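You operate a simulated robot arm through the tools that you are given. There is no shell and no other tool. Be economical: measure what you need, move in short steps, check, and stop when the job is done.

The job below is to be done with a simulated robot arm. You get a single attempt, and the scene is never put back.

Task
Put things in order on the dining table top. At the end: the green biscuit pack (marked "LEMON") from the dining table top stands where the black cinnamon mill stood; one of the wilted plants from the dining table top is on top of the teal coaster box; the black cinnamon mill stands where the teal succulent stood; the teal succulent from the dining table top stands on top of the grey coiled lead (marked "SOUND"); the sugar pourer stands where the green biscuit pack stood; whatever was shut is shut again. Leave all else as you found it, and nothing knocked over.

Only the result counts: the job must be done as asked and must still hold three seconds after the hand-in. Knocking over, shifting, dropping, spilling or breaking anything else fails it.

Robot
A 6-joint arm with a two-finger parallel gripper, fixed in place. Base frame: the origin is at the foot of the arm, x ahead of it, y to its left, z up; the work surface is at about z = 0. Units: m, degrees, N and s.
With the tool pointing down near the work surface it reaches from about 0.12 to 0.5 m from the base axis. Its first joint turns from -72.0 to 72.0 degrees. Payload 0.65 kg.
The tool frame sits at the grasp point between the pads (the TCP): z along the fingers, y along the line on which they close. The tips reach 0.025 m beyond it. Largest opening 0.076 m; finger width 0.018, thickness 0.01; the body of the gripper, 0.036 by 0.078 m, starts 0.045 m behind the TCP.
Orientation is told as [roll, pitch, yaw] about the base's x, y, z axes, in that order, counted from this pose: with the fingers straight down and closing along the base's y, the tool's x points along the base's -x, its y along +y and its z along -z.

Tools
- The arm moves only by the tool send_rows. Its argument "commands" is a list of rows, each a list of 7 numbers: the shift along the base's x, y, z in m, then the turn, a rotation vector about the base's x, y, z in degrees, then the closure in counts, from 0 (fully open) to 255 (shut). In form: [[tx, ty, tz, rx, ry, rz, gripper], ...]. A call has 1 to 12 rows; each row is the pose to reach, as a shift and turn from the pose commanded when the call began. Each row takes 0.2 s and may step no farther than 0.05 m and 8.6 degrees from the row before; otherwise, or with a gripper value out of range, the whole call is refused. Where a pose cannot be reached the arm comes as near as it can. A force on the tool above 40 N (or 10 N above the force at the start of the call, whichever is more), or a blocked arm, ends the call early, and 0.2 s more pass. Each finger travels about 0.108 m/s and halts on what it meets, pressing with about 37 N; the grip force reading is that of the motor and also rises with nothing between the fingers. The clock runs only during rows and for 0.2 s after the last one: add rows that repeat a pose to give the fingers time. It gives the time, the measured TCP pose, the force on the tool (base axes), the opening and the grip force at its end, in the units of the frame above (readings bear some noise).
- Cameras (640 x 400 px; columns grow to the right, rows downward): "scene" is fixed at [0.0624, 0.2851, 0.4144]; the picture's right is [-0.70, -0.72, 0.00], its down [-0.34, 0.33, -0.88] and it looks along [0.63, -0.62, -0.47] (base axes); focal length 214 px, centre (320, 200). "wrist" rides on the gripper at [0.058, 0.011, -0.081] in the tool frame; the picture's right is [-0.18, 0.98, 0.00], its down [-0.75, -0.14, -0.64] and it looks along [-0.63, -0.12, 0.77] (tool axes); focal length 243 px, centre (320, 200). There is no depth. A picture from a camera that has moved, and an enlarged one, comes with that camera's place and axes in the base frame and with its lens. The place of the scene camera against the robot may be out by one fixed shift of up to 0.012 m in any direction.
- grab_frame(camera): a new picture of that camera. It takes no simulated time.
- close_up(camera, box): a new picture of the part [left, top, right, bottom] of that camera's present view, enlarged. It takes no simulated time.
- job_done(): hands the job in; it is judged then, once.

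Work in short steps. Places have to be worked out from the pictures, the camera data and where the tool is seen: move nearer, look again, correct. Check each grasp and each placing, and mend what went wrong. You have 120 turns and 84 pictures in all, those below and enlarged ones among them. Open the gripper and draw the arm clear of the work before you hand the job in, unless the task says otherwise; then end with one line.

The tools are called after "Emit:" as name(argument=value, ...) on one line, values as JSON. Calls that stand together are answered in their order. send_rows: Moves the arm, as the interface text tells. Its arguments: {"type":"object","properties":{"commands":{"type":"array"}},"required":["commands"]} The other tools are called the same way: grab_frame (camera) takes a picture; close_up (camera, box) takes an enlarged picture of a part of a camera's view; job_done () hands the job in.

At the start:

```text
t: 0.0
eef_pos: [0.2466, -0.0144, 0.333]
tool_rot: [-0.1, 0.0, 0.1]
ft_force: [0.3, -0.3, -1.0]
width: 0.0759
grip_force: 0.0
```

scene: 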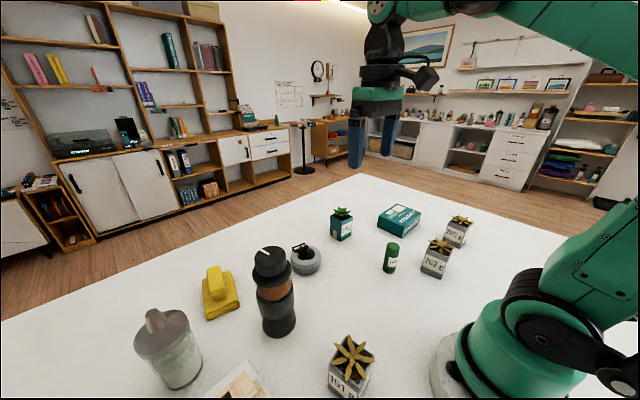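
wrist: 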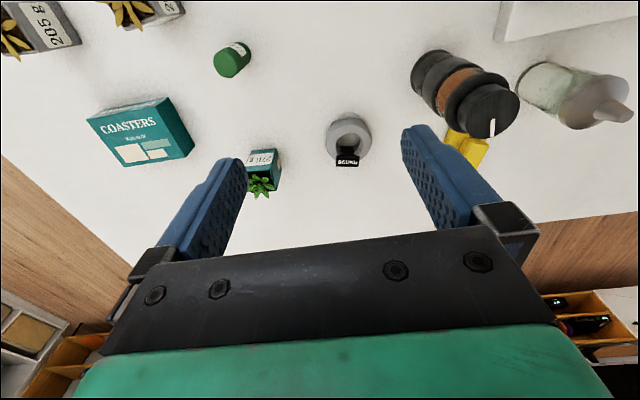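

I'll begin by looking closely at the objects to identify them and measure their places.

Emit:
close_up(camera="scene", box=[280, 190, 480, 315])

Emit:
close_up(camera="scene", box=[120, 230, 400, 400])

Emit:
close_up(camera="wrist", box=[70, 0, 390, 200])

Emit:
close_up(camera="wrist", box=[320, 0, 640, 200])

```text
3.20 times, centred on (380, 252) of scene
camera zoom: at [0.0624, 0.2851, 0.4144], right [-0.7, -0.72, 0.0], down [-0.34, 0.33, -0.88], along [0.63, -0.62, -0.47], focal length 686 px, centre (128, 32)
```

zoom: 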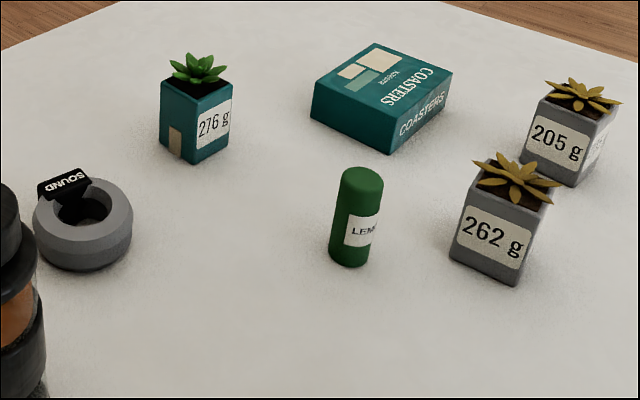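

```text
2.29 times, centred on (260, 315) of scene
camera zoom: at [0.0624, 0.2851, 0.4144], right [-0.7, -0.72, 0.0], down [-0.34, 0.33, -0.88], along [0.63, -0.62, -0.47], focal length 490 px, centre (457, -63)
```

zoom: 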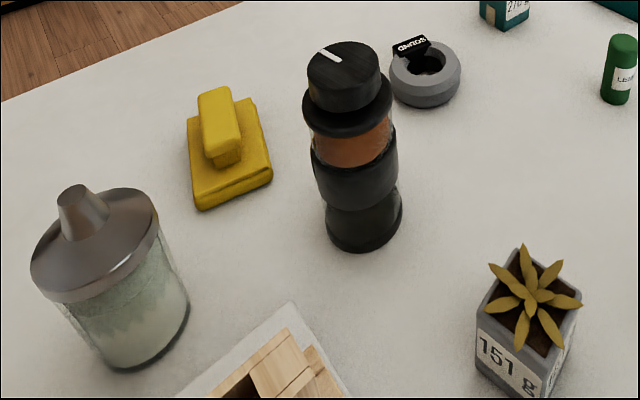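

```text
2.00 times, centred on (230, 100) of wrist
camera zoom: at [0.188, -0.0032, 0.4135], right [0.18, 0.98, 0.0], down [0.75, -0.14, 0.64], along [0.63, -0.12, -0.77], focal length 485 px, centre (500, 400)
```

zoom: 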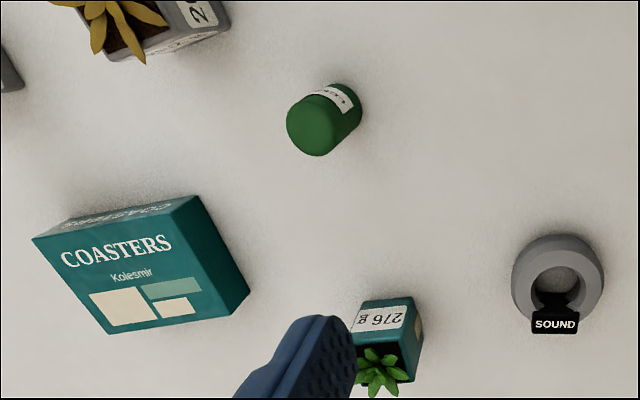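

```text
2.00 times, centred on (480, 100) of wrist
camera zoom: at [0.188, -0.0032, 0.4135], right [0.18, 0.98, 0.0], down [0.75, -0.14, 0.64], along [0.63, -0.12, -0.77], focal length 485 px, centre (0, 400)
```

zoom: 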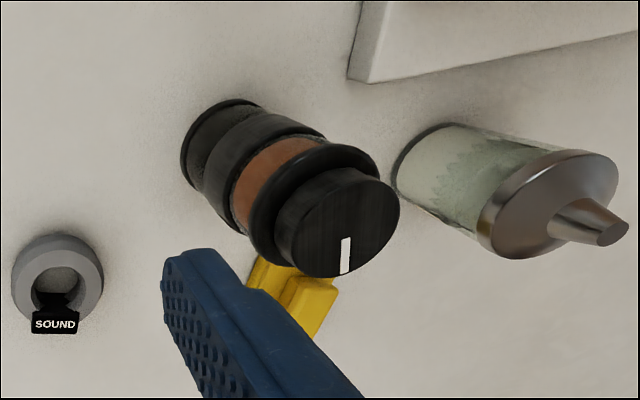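

The objects are identified: the pack is at about (0.225,-0.13), the succulent (0.39,-0.135), the lead (0.39,0.015) and the mill (0.30,0.155). I move nearer to measure the succulent and lead.

Emit:
send_rows(commands=[[0, -0.03, -0.03, 0, 0, 0, 0], [0, -0.06, -0.06, 0, 0, 0, 0], [0, -0.09, -0.09, 0, 0, 0, 0], [0, -0.115, -0.12, 0, 0, 0, 0], [0, -0.115, -0.12, 0, 0, 0, 0]])

Emit:
grab_frame(camera="wrist")

```text
t: 1.2
eef_pos: [0.2447, -0.1295, 0.2108]
tool_rot: [0.0, 0.0, 0.0]
ft_force: [-0.1, 0.0, -0.4]
width: 0.0761
grip_force: 0.1
```

```text
77 pictures are left
camera wrist: at [0.1871, -0.1188, 0.2922], right [0.18, 0.98, 0.0], down [0.75, -0.14, 0.64], along [0.63, -0.12, -0.77], focal length 243 px, centre (320, 200)
```

wrist: 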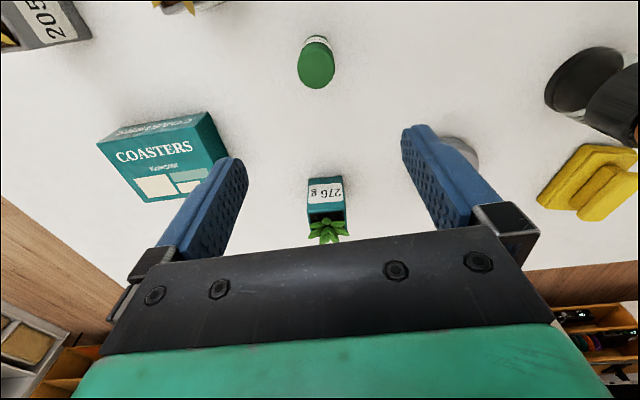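

Emit:
close_up(camera="wrist", box=[240, 20, 400, 250])

```text
1.74 times, centred on (320, 135) of wrist
camera zoom: at [0.1871, -0.1188, 0.2922], right [0.18, 0.98, 0.0], down [0.75, -0.14, 0.64], along [0.63, -0.12, -0.77], focal length 422 px, centre (320, 313)
```

zoom: 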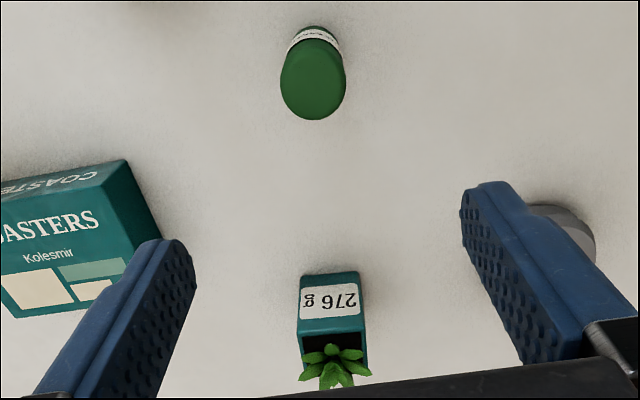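

Succulent: pot about 0.047 square, near (0.408,-0.149), yaw about -7°, and roughly 0.07 high. I move over to view the lead the same way.

Emit:
send_rows(commands=[[0, 0.04, 0, 0, 0, 0, 0], [0, 0.08, 0, 0, 0, 0, 0], [0, 0.12, 0, 0, 0, 0, 0], [0, 0.15, 0, 0, 0, 0, 0], [0, 0.15, 0, 0, 0, 0, 0]])

Emit:
close_up(camera="wrist", box=[240, 100, 400, 200])

Emit:
grab_frame(camera="wrist")

```text
t: 2.4
eef_pos: [0.2445, 0.0207, 0.2137]
tool_rot: [0.0, 0.1, 0.0]
ft_force: [0.6, 0.1, -0.5]
width: 0.076
grip_force: 0.0
```

```text
4.00 times, centred on (320, 150) of wrist
camera zoom: at [0.1863, 0.0323, 0.2942], right [0.18, 0.98, 0.0], down [0.75, -0.14, 0.64], along [0.63, -0.12, -0.77], focal length 970 px, centre (320, 400)
```

zoom: 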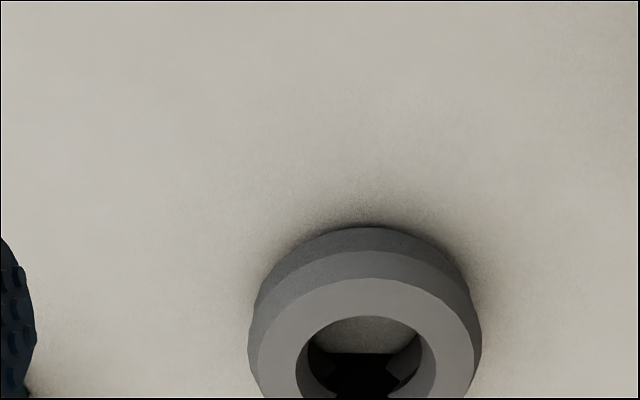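

```text
74 pictures are left
camera wrist: at [0.1863, 0.0323, 0.2942], right [0.18, 0.98, 0.0], down [0.75, -0.14, 0.64], along [0.63, -0.12, -0.77], focal length 243 px, centre (320, 200)
```

wrist: 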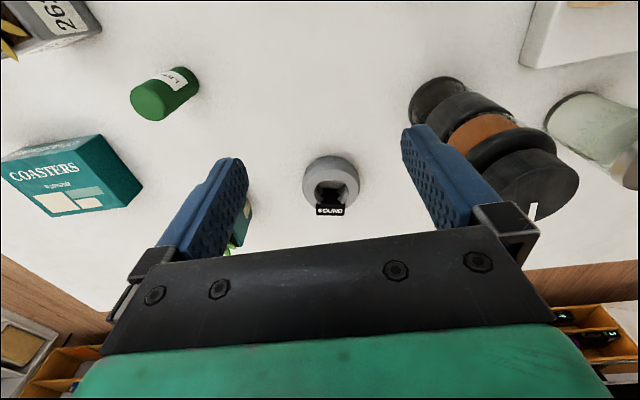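

Emit:
close_up(camera="wrist", box=[280, 145, 376, 225])

Emit:
close_up(camera="scene", box=[285, 235, 325, 280])

```text
5.00 times, centred on (328, 185) of wrist
camera zoom: at [0.1863, 0.0323, 0.2942], right [0.18, 0.98, 0.0], down [0.75, -0.14, 0.64], along [0.63, -0.12, -0.77], focal length 1213 px, centre (280, 275)
```

zoom: 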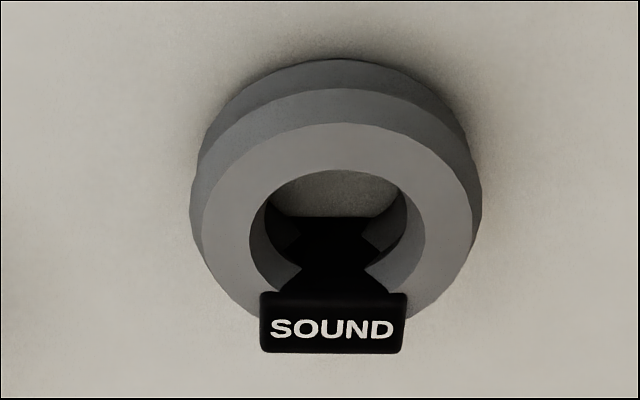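

```text
8.89 times, centred on (305, 258) of scene
camera zoom: at [0.0624, 0.2851, 0.4144], right [-0.7, -0.72, 0.0], down [-0.34, 0.33, -0.88], along [0.63, -0.62, -0.47], focal length 1906 px, centre (453, -311)
```

zoom: 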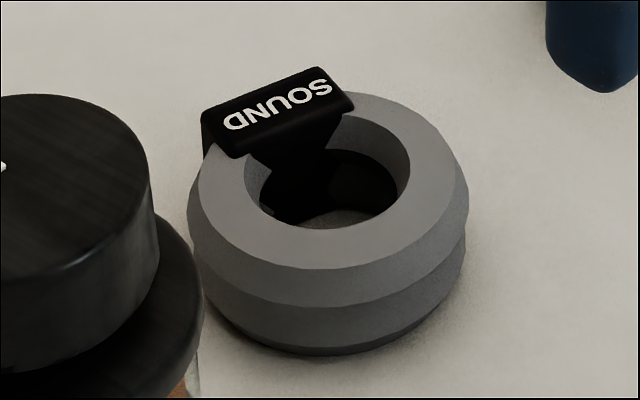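

Ring centre is about (0.3905,0.0095), top at z≈0.031, with the raised SOUND block on the far side beyond x≈0.405; I will set the pot slightly nearside to stay clear of it. Now I move above the succulent, turned -7°.

Emit:
send_rows(commands=[[0.027, -0.028, -0.005, 0, 0, -1.2, 0], [0.054, -0.056, -0.01, 0, 0, -2.4, 0], [0.081, -0.084, -0.015, 0, 0, -3.6, 0], [0.108, -0.112, -0.02, 0, 0, -4.8, 0], [0.136, -0.14, -0.03, 0, 0, -6, 0], [0.163, -0.17, -0.04, 0, 0, -7, 0], [0.163, -0.17, -0.04, 0, 0, -7, 0]])

Emit:
grab_frame(camera="wrist")

Emit:
close_up(camera="scene", box=[290, 140, 400, 250])

```text
t: 4.0
eef_pos: [0.41, -0.1486, 0.1714]
tool_rot: [0.0, 0.0, -7.0]
ft_force: [0.9, -0.2, 0.7]
width: 0.0761
grip_force: 0.0
```

```text
71 pictures are left
camera wrist: at [0.3538, -0.1303, 0.2527], right [0.3, 0.95, 0.0], down [0.73, -0.23, 0.64], along [0.61, -0.19, -0.77], focal length 243 px, centre (320, 200)
```

wrist: 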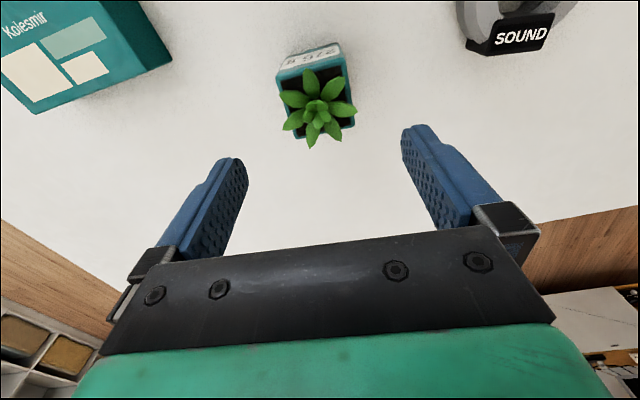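

```text
3.64 times, centred on (345, 195) of scene
camera zoom: at [0.0624, 0.2851, 0.4144], right [-0.7, -0.72, 0.0], down [-0.34, 0.33, -0.88], along [0.63, -0.62, -0.47], focal length 780 px, centre (229, 218)
```

zoom: 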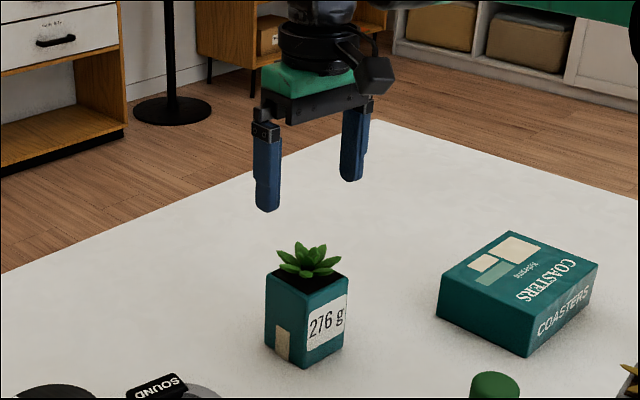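

Emit:
close_up(camera="wrist", box=[256, 30, 384, 150])

```text
3.33 times, centred on (320, 90) of wrist
camera zoom: at [0.3538, -0.1303, 0.2527], right [0.3, 0.95, 0.0], down [0.73, -0.23, 0.64], along [0.61, -0.19, -0.77], focal length 809 px, centre (320, 567)
```

zoom: 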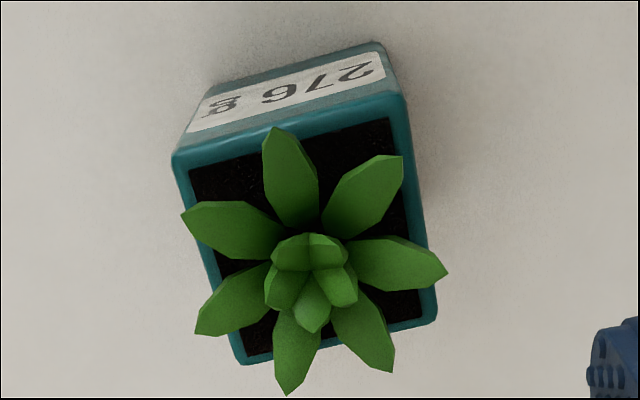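

The pot is centred at (0.410,-0.149), yaw -4°. I correct the turn by +3° and descend around it.

Emit:
send_rows(commands=[[0.001, 0, -0.03, 0, 0, 3, 0], [0.001, 0, -0.06, 0, 0, 3, 0], [0.001, 0, -0.09, 0, 0, 3, 0], [0.001, 0, -0.117, 0, 0, 3, 0], [0.001, 0, -0.117, 0, 0, 3, 0]])

Emit:
close_up(camera="scene", box=[290, 160, 400, 260])

```text
t: 5.2
eef_pos: [0.409, -0.1471, 0.0542]
tool_rot: [0.1, 0.0, -4.0]
ft_force: [-0.2, -0.2, 0.6]
width: 0.0762
grip_force: 0.1
```

```text
4.00 times, centred on (345, 210) of scene
camera zoom: at [0.0624, 0.2851, 0.4144], right [-0.7, -0.72, 0.0], down [-0.34, 0.33, -0.88], along [0.63, -0.62, -0.47], focal length 858 px, centre (220, 160)
```

zoom: 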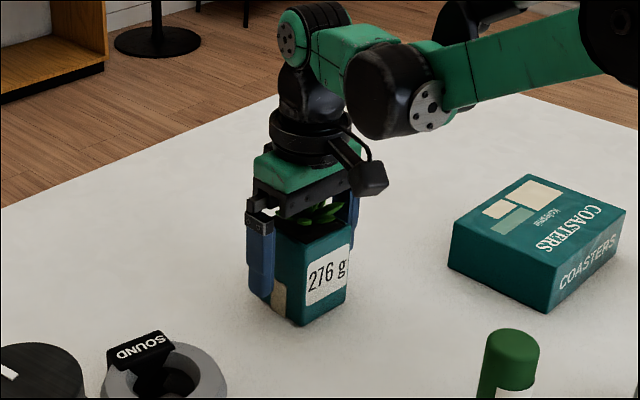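

The fingers straddle the pot; now close.

Emit:
send_rows(commands=[[0, 0, 0, 0, 0, 0, 255], [0, 0, 0, 0, 0, 0, 255], [0, 0, 0, 0, 0, 0, 255]])

```text
t: 6.0
eef_pos: [0.4092, -0.1477, 0.0538]
tool_rot: [0.0, 0.0, -3.9]
ft_force: [-0.2, -0.1, 0.0]
width: 0.0499
grip_force: 37.3
```

Gripped at 0.050 width. I lift it, carry it over the lead and look before lowering.

Emit:
send_rows(commands=[[0, 0, 0.04, 0, 0, 0, 255], [0, 0, 0.08, 0, 0, 0, 255], [-0.004, 0.03, 0.09, 0, 0, -1, 255], [-0.012, 0.07, 0.09, 0, 0, -3, 255], [-0.022, 0.11, 0.09, 0, 0, -5, 255], [-0.0325, 0.14, 0.09, 0, 0, -7, 255], [-0.0325, 0.16, 0.09, 0, 0, -7, 255], [-0.0325, 0.16, 0.07, 0, 0, -7, 255], [-0.0325, 0.16, 0.05, 0, 0, -7, 255], [-0.0325, 0.16, 0.05, 0, 0, -7, 255]])

Emit:
close_up(camera="scene", box=[250, 190, 370, 280])

Emit:
grab_frame(camera="wrist")

```text
t: 8.2
eef_pos: [0.3786, 0.0106, 0.1073]
tool_rot: [0.0, 0.1, -11.0]
ft_force: [-0.7, -0.3, -3.6]
width: 0.0499
grip_force: 36.8
```

```text
4.44 times, centred on (310, 235) of scene
camera zoom: at [0.0624, 0.2851, 0.4144], right [-0.7, -0.72, 0.0], down [-0.34, 0.33, -0.88], along [0.63, -0.62, -0.47], focal length 953 px, centre (364, 44)
```

zoom: 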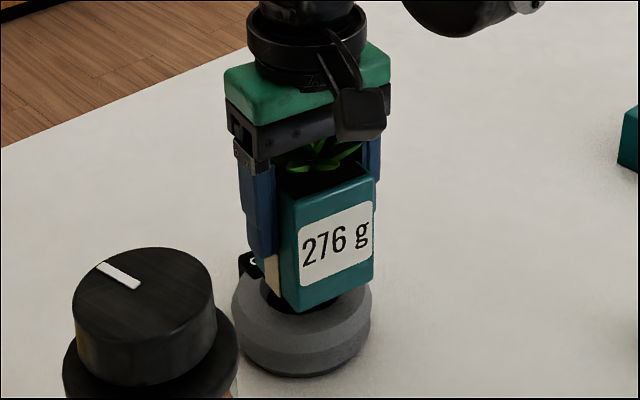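

```text
66 pictures are left
camera wrist: at [0.3232, 0.0317, 0.1872], right [0.37, 0.93, 0.0], down [0.71, -0.28, 0.64], along [0.6, -0.24, -0.77], focal length 243 px, centre (320, 200)
```

wrist: 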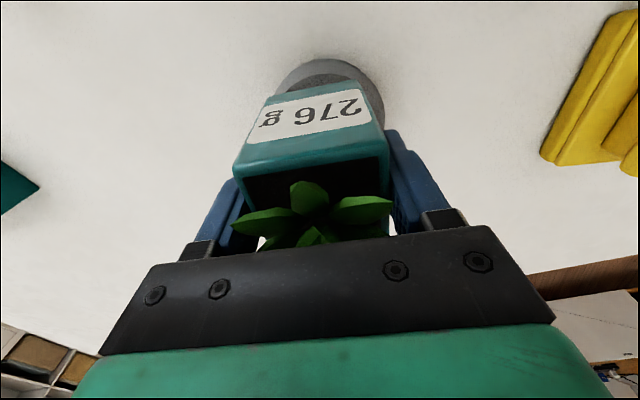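

The pot hangs about 0.02 above the ring and looks aligned over it. I lower in small steps and watch the force.

Emit:
send_rows(commands=[[0, 0, -0.01, 0, 0, 0, 255], [0, 0, -0.014, 0, 0, 0, 255], [0, 0, -0.016, 0, 0, 0, 255], [0, 0, -0.016, 0, 0, 0, 255]])

Emit:
close_up(camera="scene", box=[270, 210, 350, 280])

```text
t: 9.2
eef_pos: [0.3771, 0.0101, 0.0894]
tool_rot: [0.0, -0.1, -11.0]
ft_force: [-2.2, 0.3, 25.7]
width: 0.0498
grip_force: 36.7
```

```text
5.71 times, centred on (310, 245) of scene
camera zoom: at [0.0623, 0.2851, 0.4144], right [-0.7, -0.72, 0.0], down [-0.34, 0.33, -0.88], along [0.63, -0.62, -0.47], focal length 1226 px, centre (377, -57)
```

zoom: 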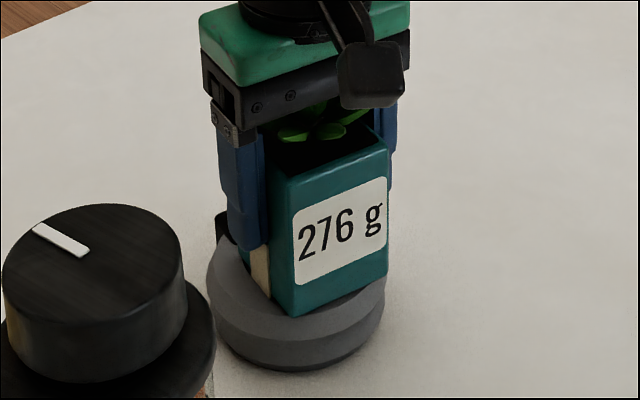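

Contact at about z 0.035 of the pot's foot, which fits the ring top. I ease off the pressure and open only slightly to see whether it stands level.

Emit:
send_rows(commands=[[0, 0, 0.001, 0, 0, 0, 255], [0, 0, 0.001, 0, 0, 0, 75], [0, 0, 0.001, 0, 0, 0, 75], [0, 0, 0.001, 0, 0, 0, 75]])

Emit:
close_up(camera="scene", box=[270, 210, 350, 280])

Emit:
grab_frame(camera="wrist")

```text
t: 10.2
eef_pos: [0.3783, 0.0097, 0.0906]
tool_rot: [0.0, -0.1, -11.0]
ft_force: [-0.3, -0.1, -0.2]
width: 0.0539
grip_force: 0.1
```

```text
5.71 times, centred on (310, 245) of scene
camera zoom: at [0.0624, 0.2851, 0.4144], right [-0.7, -0.72, 0.0], down [-0.34, 0.33, -0.88], along [0.63, -0.62, -0.47], focal length 1226 px, centre (377, -57)
```

zoom: 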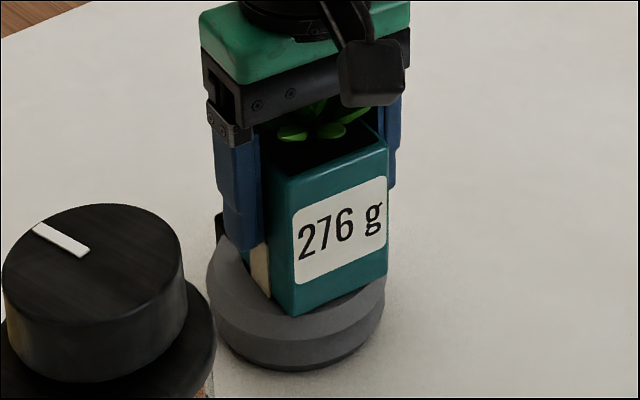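

```text
63 pictures are left
camera wrist: at [0.323, 0.032, 0.1712], right [0.37, 0.93, 0.0], down [0.71, -0.28, 0.64], along [0.6, -0.24, -0.77], focal length 243 px, centre (320, 200)
```

wrist: 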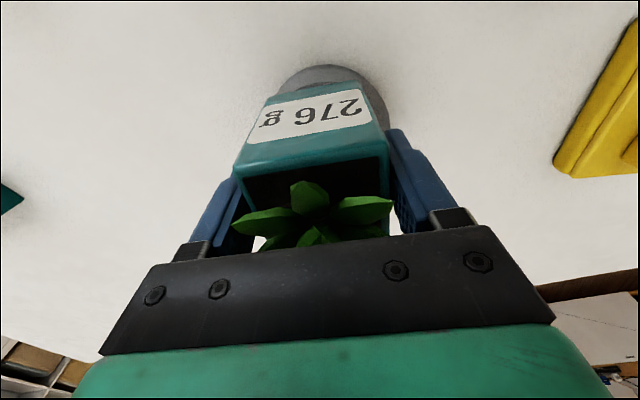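

It stands level when released. I open fully and rise clear.

Emit:
send_rows(commands=[[0, 0, 0, 0, 0, 0, 0], [0, 0, 0.03, 0, 0, 0, 0], [0, 0, 0.07, 0, 0, 0, 0], [0, 0, 0.11, 0, 0, 3, 0], [-0.03, 0, 0.15, 0, 0, 7, 0], [-0.07, 0, 0.18, 0, 0, 11, 0], [-0.11, 0.03, 0.2, 0, 0, 11, 0], [-0.15, 0.06, 0.2, 0, 0, 11, 0], [-0.17, 0.09, 0.2, 0, 0, 11, 0], [-0.17, 0.09, 0.2, 0, 0, 11, 0]])

Emit:
grab_frame(camera="wrist")

Emit:
grab_frame(camera="scene")

```text
refused: row 7 steps farther than a row can; nothing moved
```

```text
62 pictures are left
camera wrist: at [0.323, 0.032, 0.1712], right [0.37, 0.93, 0.0], down [0.71, -0.28, 0.64], along [0.6, -0.24, -0.77], focal length 243 px, centre (320, 200)
```

wrist: 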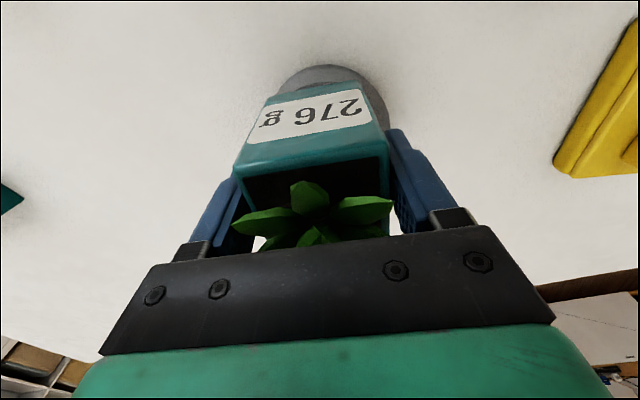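

```text
61 pictures are left
```

scene: 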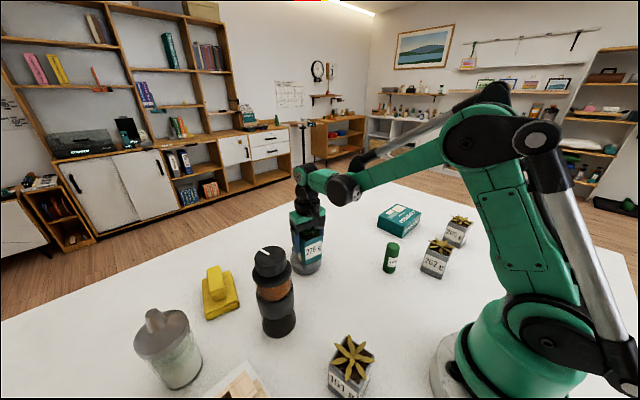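

The last call was refused for a too-long step; I redo it with smaller steps, ending where the wrist camera can see the mill.

Emit:
send_rows(commands=[[0, 0, 0, 0, 0, 0, 0], [0, 0, 0.03, 0, 0, 0, 0], [0, 0, 0.07, 0, 0, 0, 0], [0, 0, 0.11, 0, 0, 3, 0], [-0.03, 0, 0.14, 0, 0, 7, 0], [-0.06, 0.01, 0.17, 0, 0, 11, 0], [-0.095, 0.03, 0.19, 0, 0, 11, 0], [-0.13, 0.06, 0.19, 0, 0, 11, 0], [-0.16, 0.09, 0.19, 0, 0, 11, 0], [-0.19, 0.12, 0.19, 0, 0, 11, 0], [-0.19, 0.12, 0.19, 0, 0, 11, 0]])

Emit:
grab_frame(camera="wrist")

Emit:
close_up(camera="scene", box=[240, 200, 350, 345])

```text
t: 12.6
eef_pos: [0.1855, 0.1293, 0.2784]
tool_rot: [0.0, 0.0, 0.1]
ft_force: [-0.1, 0.0, -0.8]
width: 0.0758
grip_force: 0.1
```

```text
60 pictures are left
camera wrist: at [0.1275, 0.141, 0.36], right [0.18, 0.98, 0.0], down [0.75, -0.14, 0.64], along [0.63, -0.12, -0.77], focal length 243 px, centre (320, 200)
```

wrist: 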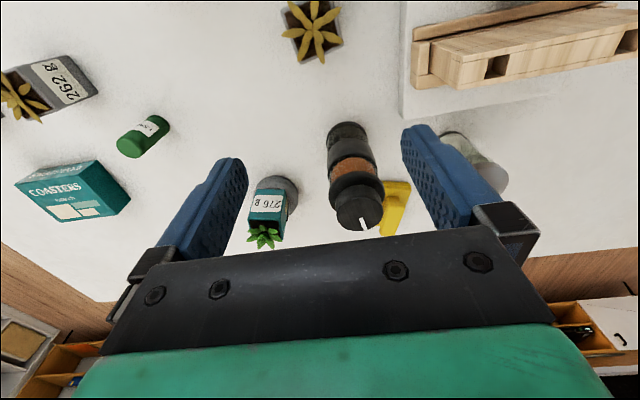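

```text
2.76 times, centred on (295, 272) of scene
camera zoom: at [0.0624, 0.2851, 0.4144], right [-0.7, -0.72, 0.0], down [-0.34, 0.33, -0.88], along [0.63, -0.62, -0.47], focal length 592 px, centre (389, 0)
```

zoom: 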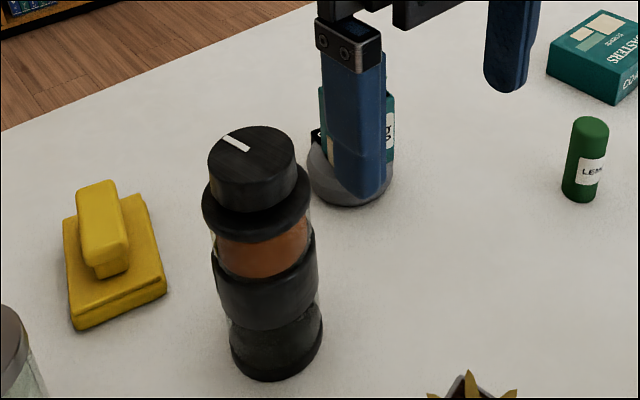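

Emit:
close_up(camera="wrist", box=[290, 110, 420, 235])

```text
3.20 times, centred on (355, 172) of wrist
camera zoom: at [0.1275, 0.141, 0.36], right [0.18, 0.98, 0.0], down [0.75, -0.14, 0.64], along [0.63, -0.12, -0.77], focal length 776 px, centre (208, 288)
```

zoom: 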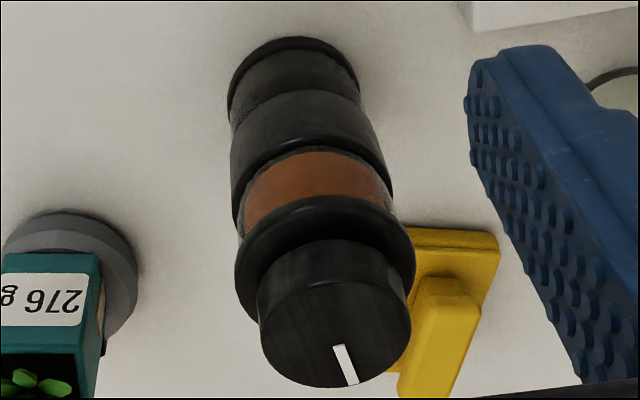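

The mill stands at about (0.309,0.151), is about 0.17 high, with a 0.05 wide knob over a 0.065 rim. I move above it and check centring before going down.

Emit:
send_rows(commands=[[0.03, 0.005, -0.01, 0, 0, 0, 0], [0.06, 0.01, -0.02, 0, 0, 0, 0], [0.09, 0.015, -0.03, 0, 0, 0, 0], [0.123, 0.021, -0.045, 0, 0, 0, 0], [0.123, 0.021, -0.045, 0, 0, 0, 0]])

Emit:
grab_frame(camera="wrist")

Emit:
close_up(camera="scene", box=[210, 150, 350, 345])

```text
t: 13.8
eef_pos: [0.3112, 0.15, 0.2367]
tool_rot: [0.0, 0.0, 0.0]
ft_force: [-0.1, -0.4, -0.2]
width: 0.0762
grip_force: 0.0
```

```text
57 pictures are left
camera wrist: at [0.2537, 0.1612, 0.3163], right [0.18, 0.98, 0.0], down [0.75, -0.14, 0.64], along [0.63, -0.12, -0.77], focal length 243 px, centre (320, 200)
```

wrist: 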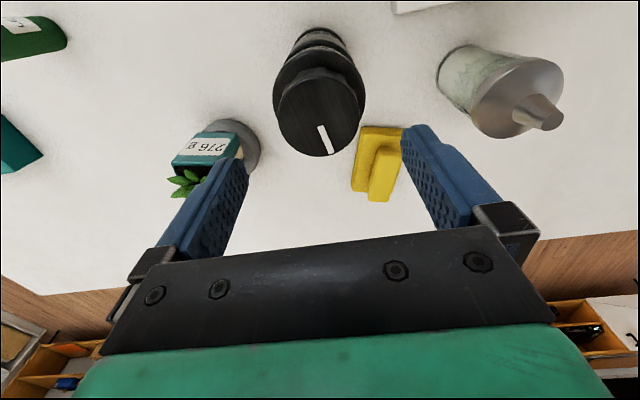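

```text
2.05 times, centred on (280, 248) of scene
camera zoom: at [0.0624, 0.2851, 0.4144], right [-0.7, -0.72, 0.0], down [-0.34, 0.33, -0.88], along [0.63, -0.62, -0.47], focal length 440 px, centre (402, 103)
```

zoom: 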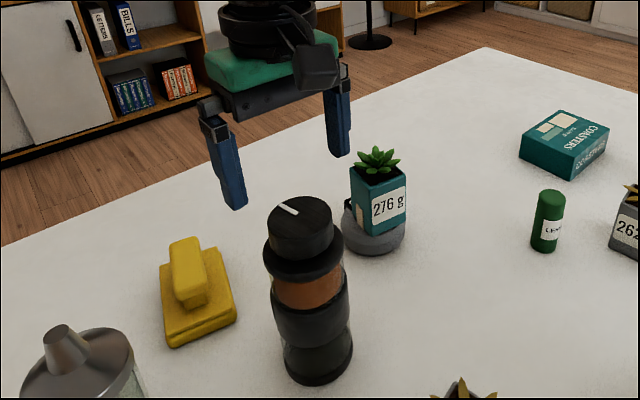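

Knob centre measures (0.306,0.152), so I shift slightly and go down until the tips are just above the rim.

Emit:
send_rows(commands=[[-0.003, 0.0015, -0.03, 0, 0, 0, 0], [-0.003, 0.0015, -0.058, 0, 0, 0, 0], [-0.003, 0.0015, -0.058, 0, 0, 0, 0]])

Emit:
grab_frame(camera="wrist")

Emit:
close_up(camera="scene", box=[210, 200, 350, 345])

```text
t: 14.6
eef_pos: [0.3077, 0.1504, 0.1768]
tool_rot: [-0.1, 0.0, 0.0]
ft_force: [-0.7, -0.7, 0.1]
width: 0.0761
grip_force: 0.1
```

```text
55 pictures are left
camera wrist: at [0.2507, 0.1619, 0.2572], right [0.18, 0.98, 0.0], down [0.75, -0.14, 0.64], along [0.63, -0.12, -0.77], focal length 243 px, centre (320, 200)
```

wrist: 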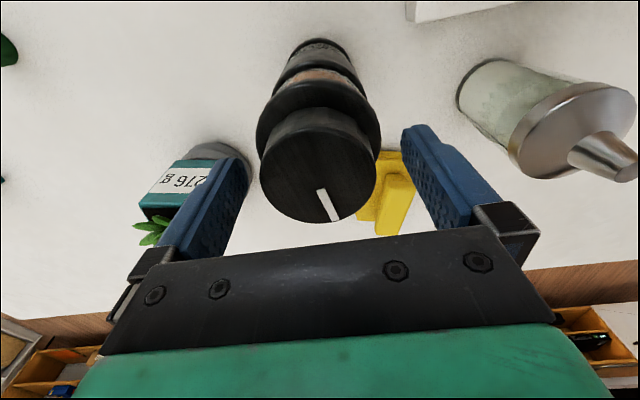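

```text
2.76 times, centred on (280, 272) of scene
camera zoom: at [0.0624, 0.2851, 0.4144], right [-0.7, -0.72, 0.0], down [-0.34, 0.33, -0.88], along [0.63, -0.62, -0.47], focal length 592 px, centre (430, 0)
```

zoom: 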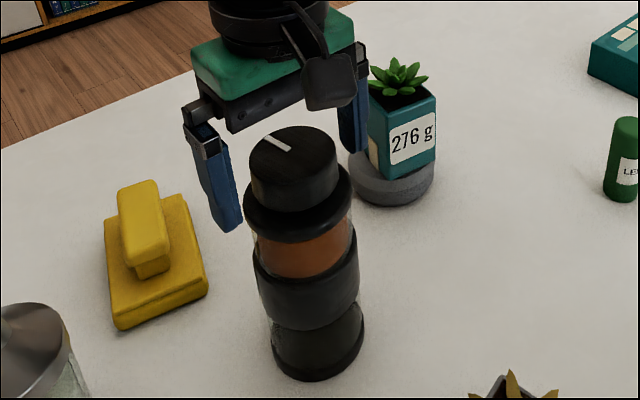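

Well centred (mill axis y≈0.151, TCP 0.151). I lower to put the pads around the rim and close.

Emit:
send_rows(commands=[[0, 0, -0.012, 0, 0, 0, 0], [0, 0, -0.024, 0, 0, 0, 0], [0, 0, -0.036, 0, 0, 0, 0], [0, 0, -0.036, 0, 0, 0, 0]])

Emit:
close_up(camera="scene", box=[210, 200, 350, 345])

```text
t: 15.6
eef_pos: [0.3081, 0.1517, 0.1422]
tool_rot: [-0.1, 0.0, 0.1]
ft_force: [0.1, -0.7, 1.0]
width: 0.0761
grip_force: 0.0
```

```text
2.76 times, centred on (280, 272) of scene
camera zoom: at [0.0624, 0.2851, 0.4144], right [-0.7, -0.72, 0.0], down [-0.34, 0.33, -0.88], along [0.63, -0.62, -0.47], focal length 592 px, centre (430, 0)
```

zoom: 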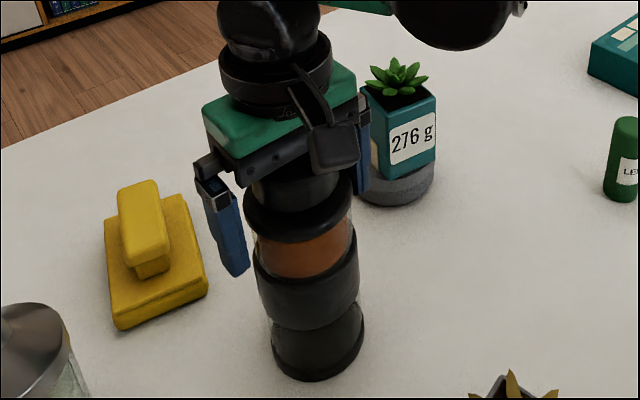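

No contact on the way down; closing.

Emit:
send_rows(commands=[[0, 0, 0, 0, 0, 0, 255], [0, 0, 0, 0, 0, 0, 255], [0, 0, 0, 0, 0, 0, 255]])

Emit:
close_up(camera="scene", box=[210, 200, 350, 345])

```text
t: 16.4
eef_pos: [0.3069, 0.1528, 0.1421]
tool_rot: [0.0, 0.1, 0.0]
ft_force: [0.7, -0.9, 0.2]
width: 0.0645
grip_force: 37.0
```

```text
2.76 times, centred on (280, 272) of scene
camera zoom: at [0.0624, 0.2851, 0.4144], right [-0.7, -0.72, 0.0], down [-0.34, 0.33, -0.88], along [0.63, -0.62, -0.47], focal length 592 px, centre (430, 0)
```

zoom: 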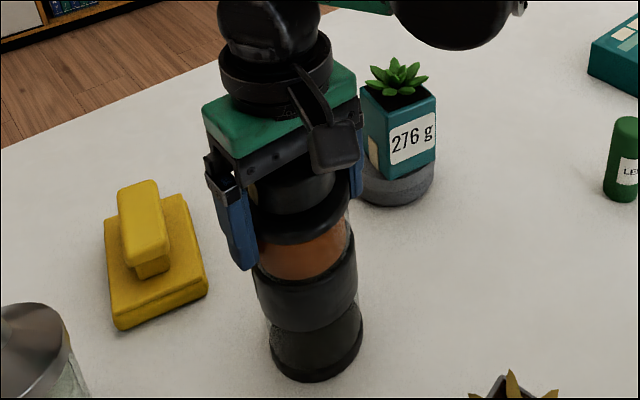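

Gripped (0.0645). I lift a little and check that it hangs straight.

Emit:
send_rows(commands=[[0, 0, 0.015, 0, 0, 0, 255], [0, 0, 0.04, 0, 0, 0, 255], [0, 0, 0.07, 0, 0, 0, 255], [0, 0, 0.1, 0, 0, 0, 255], [0, 0, 0.1, 0, 0, 0, 255]])

Emit:
close_up(camera="scene", box=[210, 130, 400, 330])

```text
t: 17.6
eef_pos: [0.3051, 0.1538, 0.2412]
tool_rot: [0.0, 0.0, -0.1]
ft_force: [0.9, 0.0, -2.8]
width: 0.0649
grip_force: 37.2
```

```text
2.00 times, centred on (305, 230) of scene
camera zoom: at [0.0624, 0.2851, 0.4144], right [-0.7, -0.72, 0.0], down [-0.34, 0.33, -0.88], along [0.63, -0.62, -0.47], focal length 429 px, centre (350, 140)
```

zoom: 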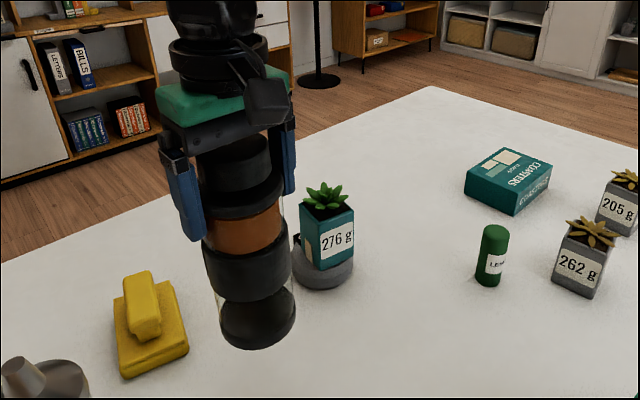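

It hangs straight. I carry it round the near side of the succulent to the succulent's old place.

Emit:
send_rows(commands=[[-0.03, -0.035, 0, 0, 0, 0, 255], [-0.05, -0.075, 0, 0, 0, 0, 255], [-0.055, -0.12, 0, 0, 0, 0, 255], [-0.055, -0.165, 0, 0, 0, 0, 255], [-0.04, -0.205, 0, 0, 0, 0, 255], [-0.01, -0.235, 0, 0, 0, 0, 255], [0.03, -0.26, 0, 0, 0, 0, 255], [0.07, -0.28, 0, 0, 0, 0, 255], [0.102, -0.3, -0.02, 0, 0, 0, 255], [0.102, -0.3, -0.05, 0, 0, 0, 255], [0.102, -0.3, -0.08, 0, 0, 0, 255], [0.102, -0.3, -0.08, 0, 0, 0, 255]])

Emit:
close_up(camera="scene", box=[270, 120, 430, 260])

```text
t: 20.2
eef_pos: [0.4088, -0.1465, 0.1593]
tool_rot: [-0.1, 0.0, 0.0]
ft_force: [-0.5, 0.1, -3.6]
width: 0.0646
grip_force: 37.4
```

```text
2.86 times, centred on (350, 190) of scene
camera zoom: at [0.0624, 0.2851, 0.4144], right [-0.7, -0.72, 0.0], down [-0.34, 0.33, -0.88], along [0.63, -0.62, -0.47], focal length 613 px, centre (234, 229)
```

zoom: 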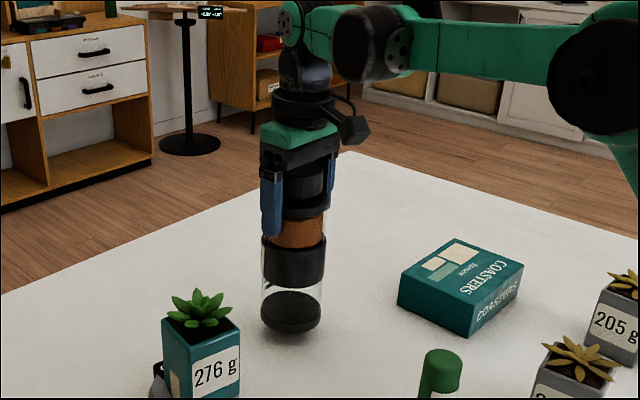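

It is over the spot, about 0.018 above the table. I lower gently to contact.

Emit:
send_rows(commands=[[0, 0, -0.01, 0, 0, 0, 255], [0, 0, -0.016, 0, 0, 0, 255], [0, 0, -0.019, 0, 0, 0, 255], [0, 0, -0.0195, 0, 0, 0, 255], [0, 0, -0.0195, 0, 0, 0, 255]])

```text
t: 21.4
eef_pos: [0.4099, -0.147, 0.1414]
tool_rot: [0.0, 0.0, 0.0]
ft_force: [-0.3, -0.2, -3.4]
width: 0.0648
grip_force: 37.1
```

Still carrying the weight; a touch lower, in millimetre steps.

Emit:
send_rows(commands=[[0, 0, -0.001, 0, 0, 0, 255], [0, 0, -0.001, 0, 0, 0, 255]])

Emit:
close_up(camera="scene", box=[290, 150, 400, 260])

```text
t: 22.0
eef_pos: [0.4088, -0.1467, 0.1423]
tool_rot: [0.0, -0.1, 0.0]
ft_force: [1.2, -0.2, 12.2]
width: 0.0645
grip_force: 36.9
```

```text
3.64 times, centred on (345, 205) of scene
camera zoom: at [0.0623, 0.2851, 0.4144], right [-0.7, -0.72, 0.0], down [-0.34, 0.33, -0.88], along [0.63, -0.62, -0.47], focal length 780 px, centre (229, 182)
```

zoom: 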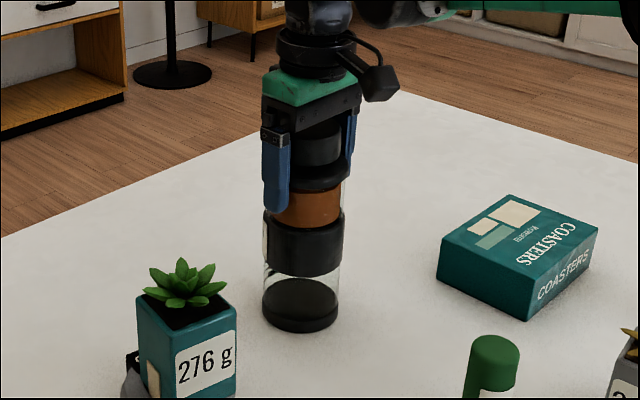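

Contact made, mill upright. I release and rise, then move back to view it and the pack.

Emit:
send_rows(commands=[[0, 0, 0.0005, 0, 0, 0, 100], [0, 0, 0.0005, 0, 0, 0, 0], [0, 0, 0.0005, 0, 0, 0, 0], [0, 0, 0.03, 0, 0, 0, 0], [0, 0, 0.07, 0, 0, 0, 0], [-0.03, 0, 0.1, 0, 0, 0, 0], [-0.07, 0, 0.1, 0, 0, 0, 0], [-0.115, 0, 0.1, 0, 0, 0, 0], [-0.16, 0, 0.1, 0, 0, 0, 0], [-0.2, 0, 0.1, 0, 0, 0, 0], [-0.24, 0.0, 0.1, 0, 0, 0, 0], [-0.24, 0.0, 0.1, 0, 0, 0, 0]])

Emit:
grab_frame(camera="wrist")

Emit:
grab_frame(camera="scene")

```text
t: 24.6
eef_pos: [0.1682, -0.1486, 0.24]
tool_rot: [0.0, 0.1, 0.1]
ft_force: [-0.3, -0.7, -0.5]
width: 0.0759
grip_force: 0.1
```

```text
48 pictures are left
camera wrist: at [0.1106, -0.1378, 0.321], right [0.18, 0.98, 0.0], down [0.75, -0.14, 0.64], along [0.63, -0.12, -0.77], focal length 243 px, centre (320, 200)
```

wrist: 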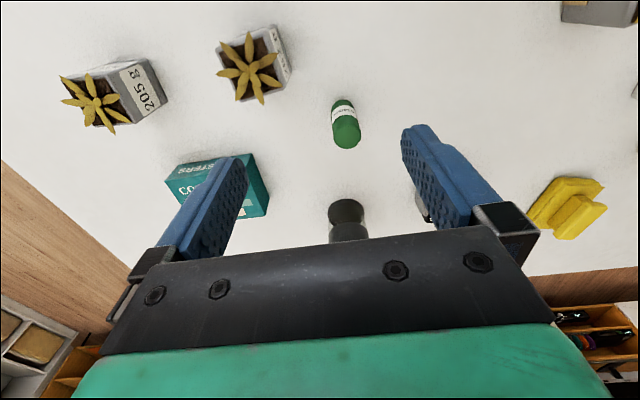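

```text
47 pictures are left
```

scene: 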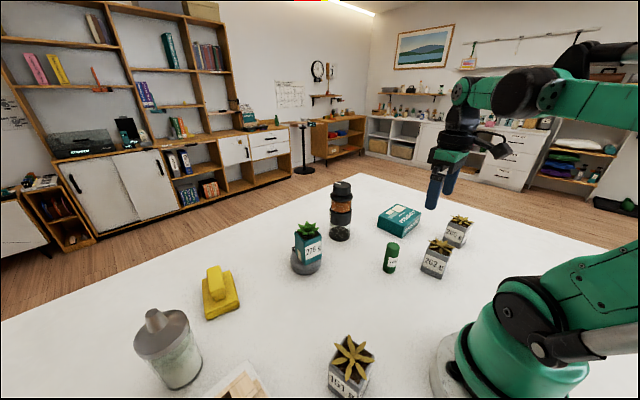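

Mill stands at its place. Now a close look at the pack and plant 262.

Emit:
close_up(camera="wrist", box=[200, 10, 380, 160])

```text
2.67 times, centred on (290, 85) of wrist
camera zoom: at [0.1106, -0.1378, 0.321], right [0.18, 0.98, 0.0], down [0.75, -0.14, 0.64], along [0.63, -0.12, -0.77], focal length 647 px, centre (400, 507)
```

zoom: 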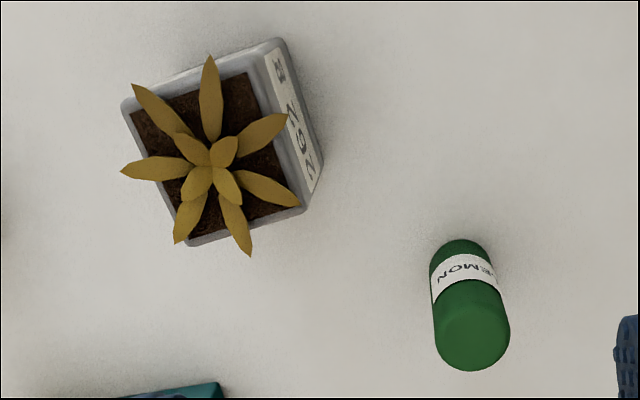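

Pack: centre (0.2305,-0.1305), 0.03 wide, about 0.067 high. I go above it and lower around it.

Emit:
send_rows(commands=[[0.03, 0.009, -0.02, 0, 0, 0, 0], [0.061, 0.0175, -0.05, 0, 0, 0, 0], [0.061, 0.0175, -0.09, 0, 0, 0, 0], [0.061, 0.0175, -0.12, 0, 0, 0, 0], [0.061, 0.0175, -0.12, 0, 0, 0, 0]])

Emit:
grab_frame(camera="wrist")

```text
t: 25.8
eef_pos: [0.2324, -0.1278, 0.1192]
tool_rot: [0.1, 0.0, 0.0]
ft_force: [0.0, 0.5, -0.3]
width: 0.0761
grip_force: 0.1
```

```text
45 pictures are left
camera wrist: at [0.1751, -0.1174, 0.2004], right [0.18, 0.98, 0.0], down [0.75, -0.14, 0.64], along [0.63, -0.12, -0.77], focal length 243 px, centre (320, 200)
```

wrist: 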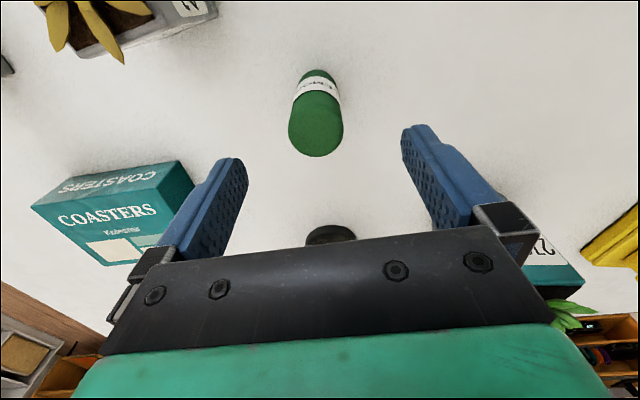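

Centred; lowering 0.074 and closing on it.

Emit:
send_rows(commands=[[-0.002, -0.002, -0.03, 0, 0, 0, 0], [-0.002, -0.002, -0.055, 0, 0, 0, 0], [-0.002, -0.002, -0.074, 0, 0, 0, 0], [-0.002, -0.002, -0.074, 0, 0, 0, 0], [-0.002, -0.002, -0.074, 0, 0, 0, 255], [-0.002, -0.002, -0.074, 0, 0, 0, 255], [-0.002, -0.002, -0.074, 0, 0, 0, 255], [-0.002, -0.002, -0.074, 0, 0, 0, 255]])

Emit:
close_up(camera="scene", box=[340, 180, 480, 300])

```text
t: 27.6
eef_pos: [0.2292, -0.1307, 0.0464]
tool_rot: [0.0, 0.0, 0.0]
ft_force: [-0.9, -0.3, -0.8]
width: 0.0301
grip_force: 36.8
```

```text
3.33 times, centred on (410, 240) of scene
camera zoom: at [0.0624, 0.2851, 0.4144], right [-0.7, -0.72, 0.0], down [-0.34, 0.33, -0.88], along [0.63, -0.62, -0.47], focal length 715 px, centre (20, 67)
```

zoom: 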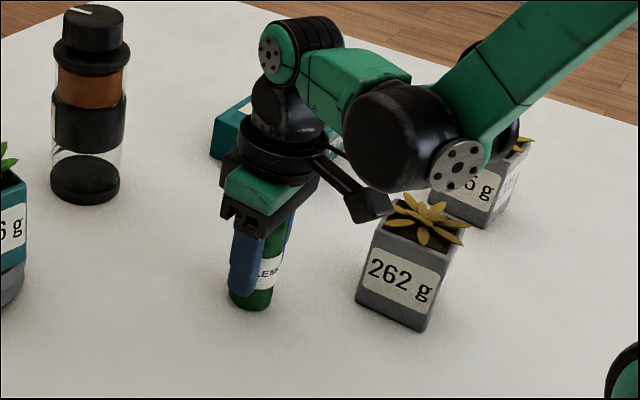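

Pack gripped at 0.030. I lift it and carry it to the mill's old place (0.308,0.152).

Emit:
send_rows(commands=[[0, 0, 0.04, 0, 0, 0, 255], [0, 0, 0.08, 0, 0, 0, 255], [0.005, 0.04, 0.08, 0, 0, 0, 255], [0.012, 0.085, 0.08, 0, 0, 0, 255], [0.02, 0.13, 0.08, 0, 0, 0, 255], [0.035, 0.175, 0.08, 0, 0, 0, 255], [0.05, 0.215, 0.08, 0, 0, 0, 255], [0.065, 0.25, 0.08, 0, 0, 0, 255], [0.0785, 0.2825, 0.06, 0, 0, 0, 255], [0.0785, 0.2825, 0.03, 0, 0, 0, 255], [0.0785, 0.2825, 0.01, 0, 0, 0, 255], [0.0785, 0.2825, 0.01, 0, 0, 0, 255]])

Emit:
close_up(camera="scene", box=[220, 200, 360, 360])

```text
t: 30.2
eef_pos: [0.309, 0.1504, 0.0556]
tool_rot: [0.0, -0.1, 0.0]
ft_force: [0.0, 0.4, -0.9]
width: 0.03
grip_force: 36.9
```

```text
2.50 times, centred on (290, 280) of scene
camera zoom: at [0.0624, 0.2851, 0.4144], right [-0.7, -0.72, 0.0], down [-0.34, 0.33, -0.88], along [0.63, -0.62, -0.47], focal length 536 px, centre (395, 0)
```

zoom: 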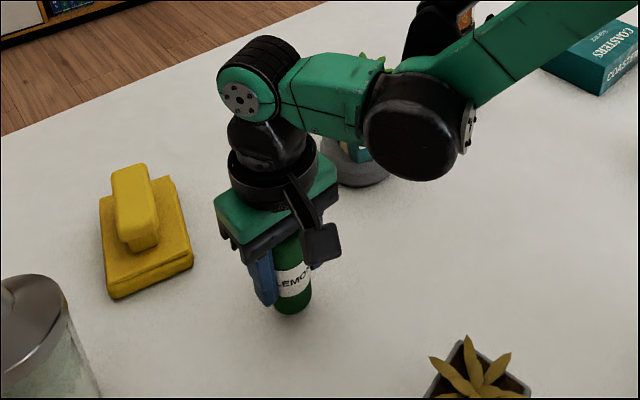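

Over the place; lowering the last centimetre to contact.

Emit:
send_rows(commands=[[0, 0, -0.005, 0, 0, 0, 255], [0, 0, -0.009, 0, 0, 0, 255], [0, 0, -0.0105, 0, 0, 0, 255], [0, 0, -0.0105, 0, 0, 0, 255]])

```text
t: 31.2
eef_pos: [0.3074, 0.1512, 0.0467]
tool_rot: [0.1, -0.1, 0.0]
ft_force: [-0.6, -0.3, -0.1]
width: 0.0299
grip_force: 37.8
```

Emit:
send_rows(commands=[[0, 0, -0.001, 0, 0, 0, 255], [0, 0, -0.001, 0, 0, 0, 255]])

```text
t: 31.8
eef_pos: [0.3068, 0.1519, 0.0457]
tool_rot: [0.0, 0.1, 0.1]
ft_force: [1.6, -2.4, 30.0]
width: 0.0298
grip_force: 37.3
```

Contact. I ease off, release, rise, and move to view the pourer.

Emit:
send_rows(commands=[[0, 0, 0.001, 0, 0, 0, 255], [0, 0, 0.001, 0, 0, 0, 120], [0, 0, 0.001, 0, 0, 0, 0], [0, 0, 0.001, 0, 0, 0, 0], [0, 0, 0.04, 0, 0, 0, 0], [0, 0, 0.08, 0, 0, 0, 0], [0, 0, 0.12, 0, 0, 0, 0], [-0.015, 0.02, 0.16, 0, 0, 0, 0], [-0.04, 0.05, 0.19, 0, 0, 0, 0], [-0.07, 0.08, 0.2, 0, 0, 0, 0], [-0.1, 0.11, 0.2, 0, 0, 0, 0], [-0.1, 0.11, 0.2, 0, 0, 0, 0]])

Emit:
grab_frame(camera="wrist")

Emit:
grab_frame(camera="scene")

```text
t: 34.4
eef_pos: [0.2034, 0.2629, 0.2456]
tool_rot: [-0.1, 0.1, 0.0]
ft_force: [-0.2, 0.6, 0.0]
width: 0.0761
grip_force: 0.1
```

```text
42 pictures are left
camera wrist: at [0.1458, 0.2737, 0.3266], right [0.18, 0.98, 0.0], down [0.75, -0.14, 0.64], along [0.63, -0.12, -0.77], focal length 243 px, centre (320, 200)
```

wrist: 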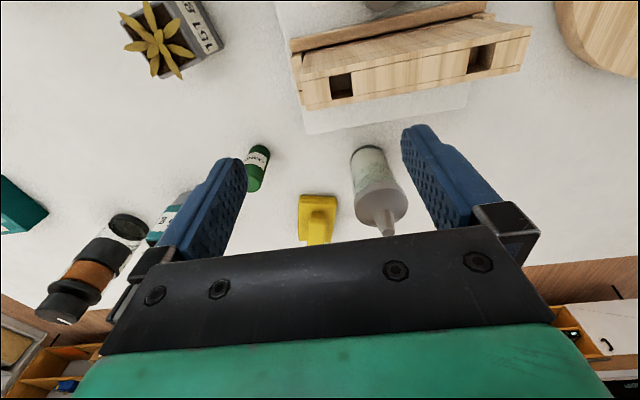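

```text
41 pictures are left
```

scene: 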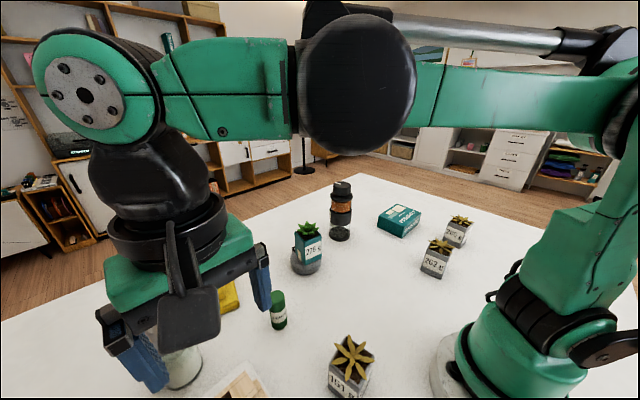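

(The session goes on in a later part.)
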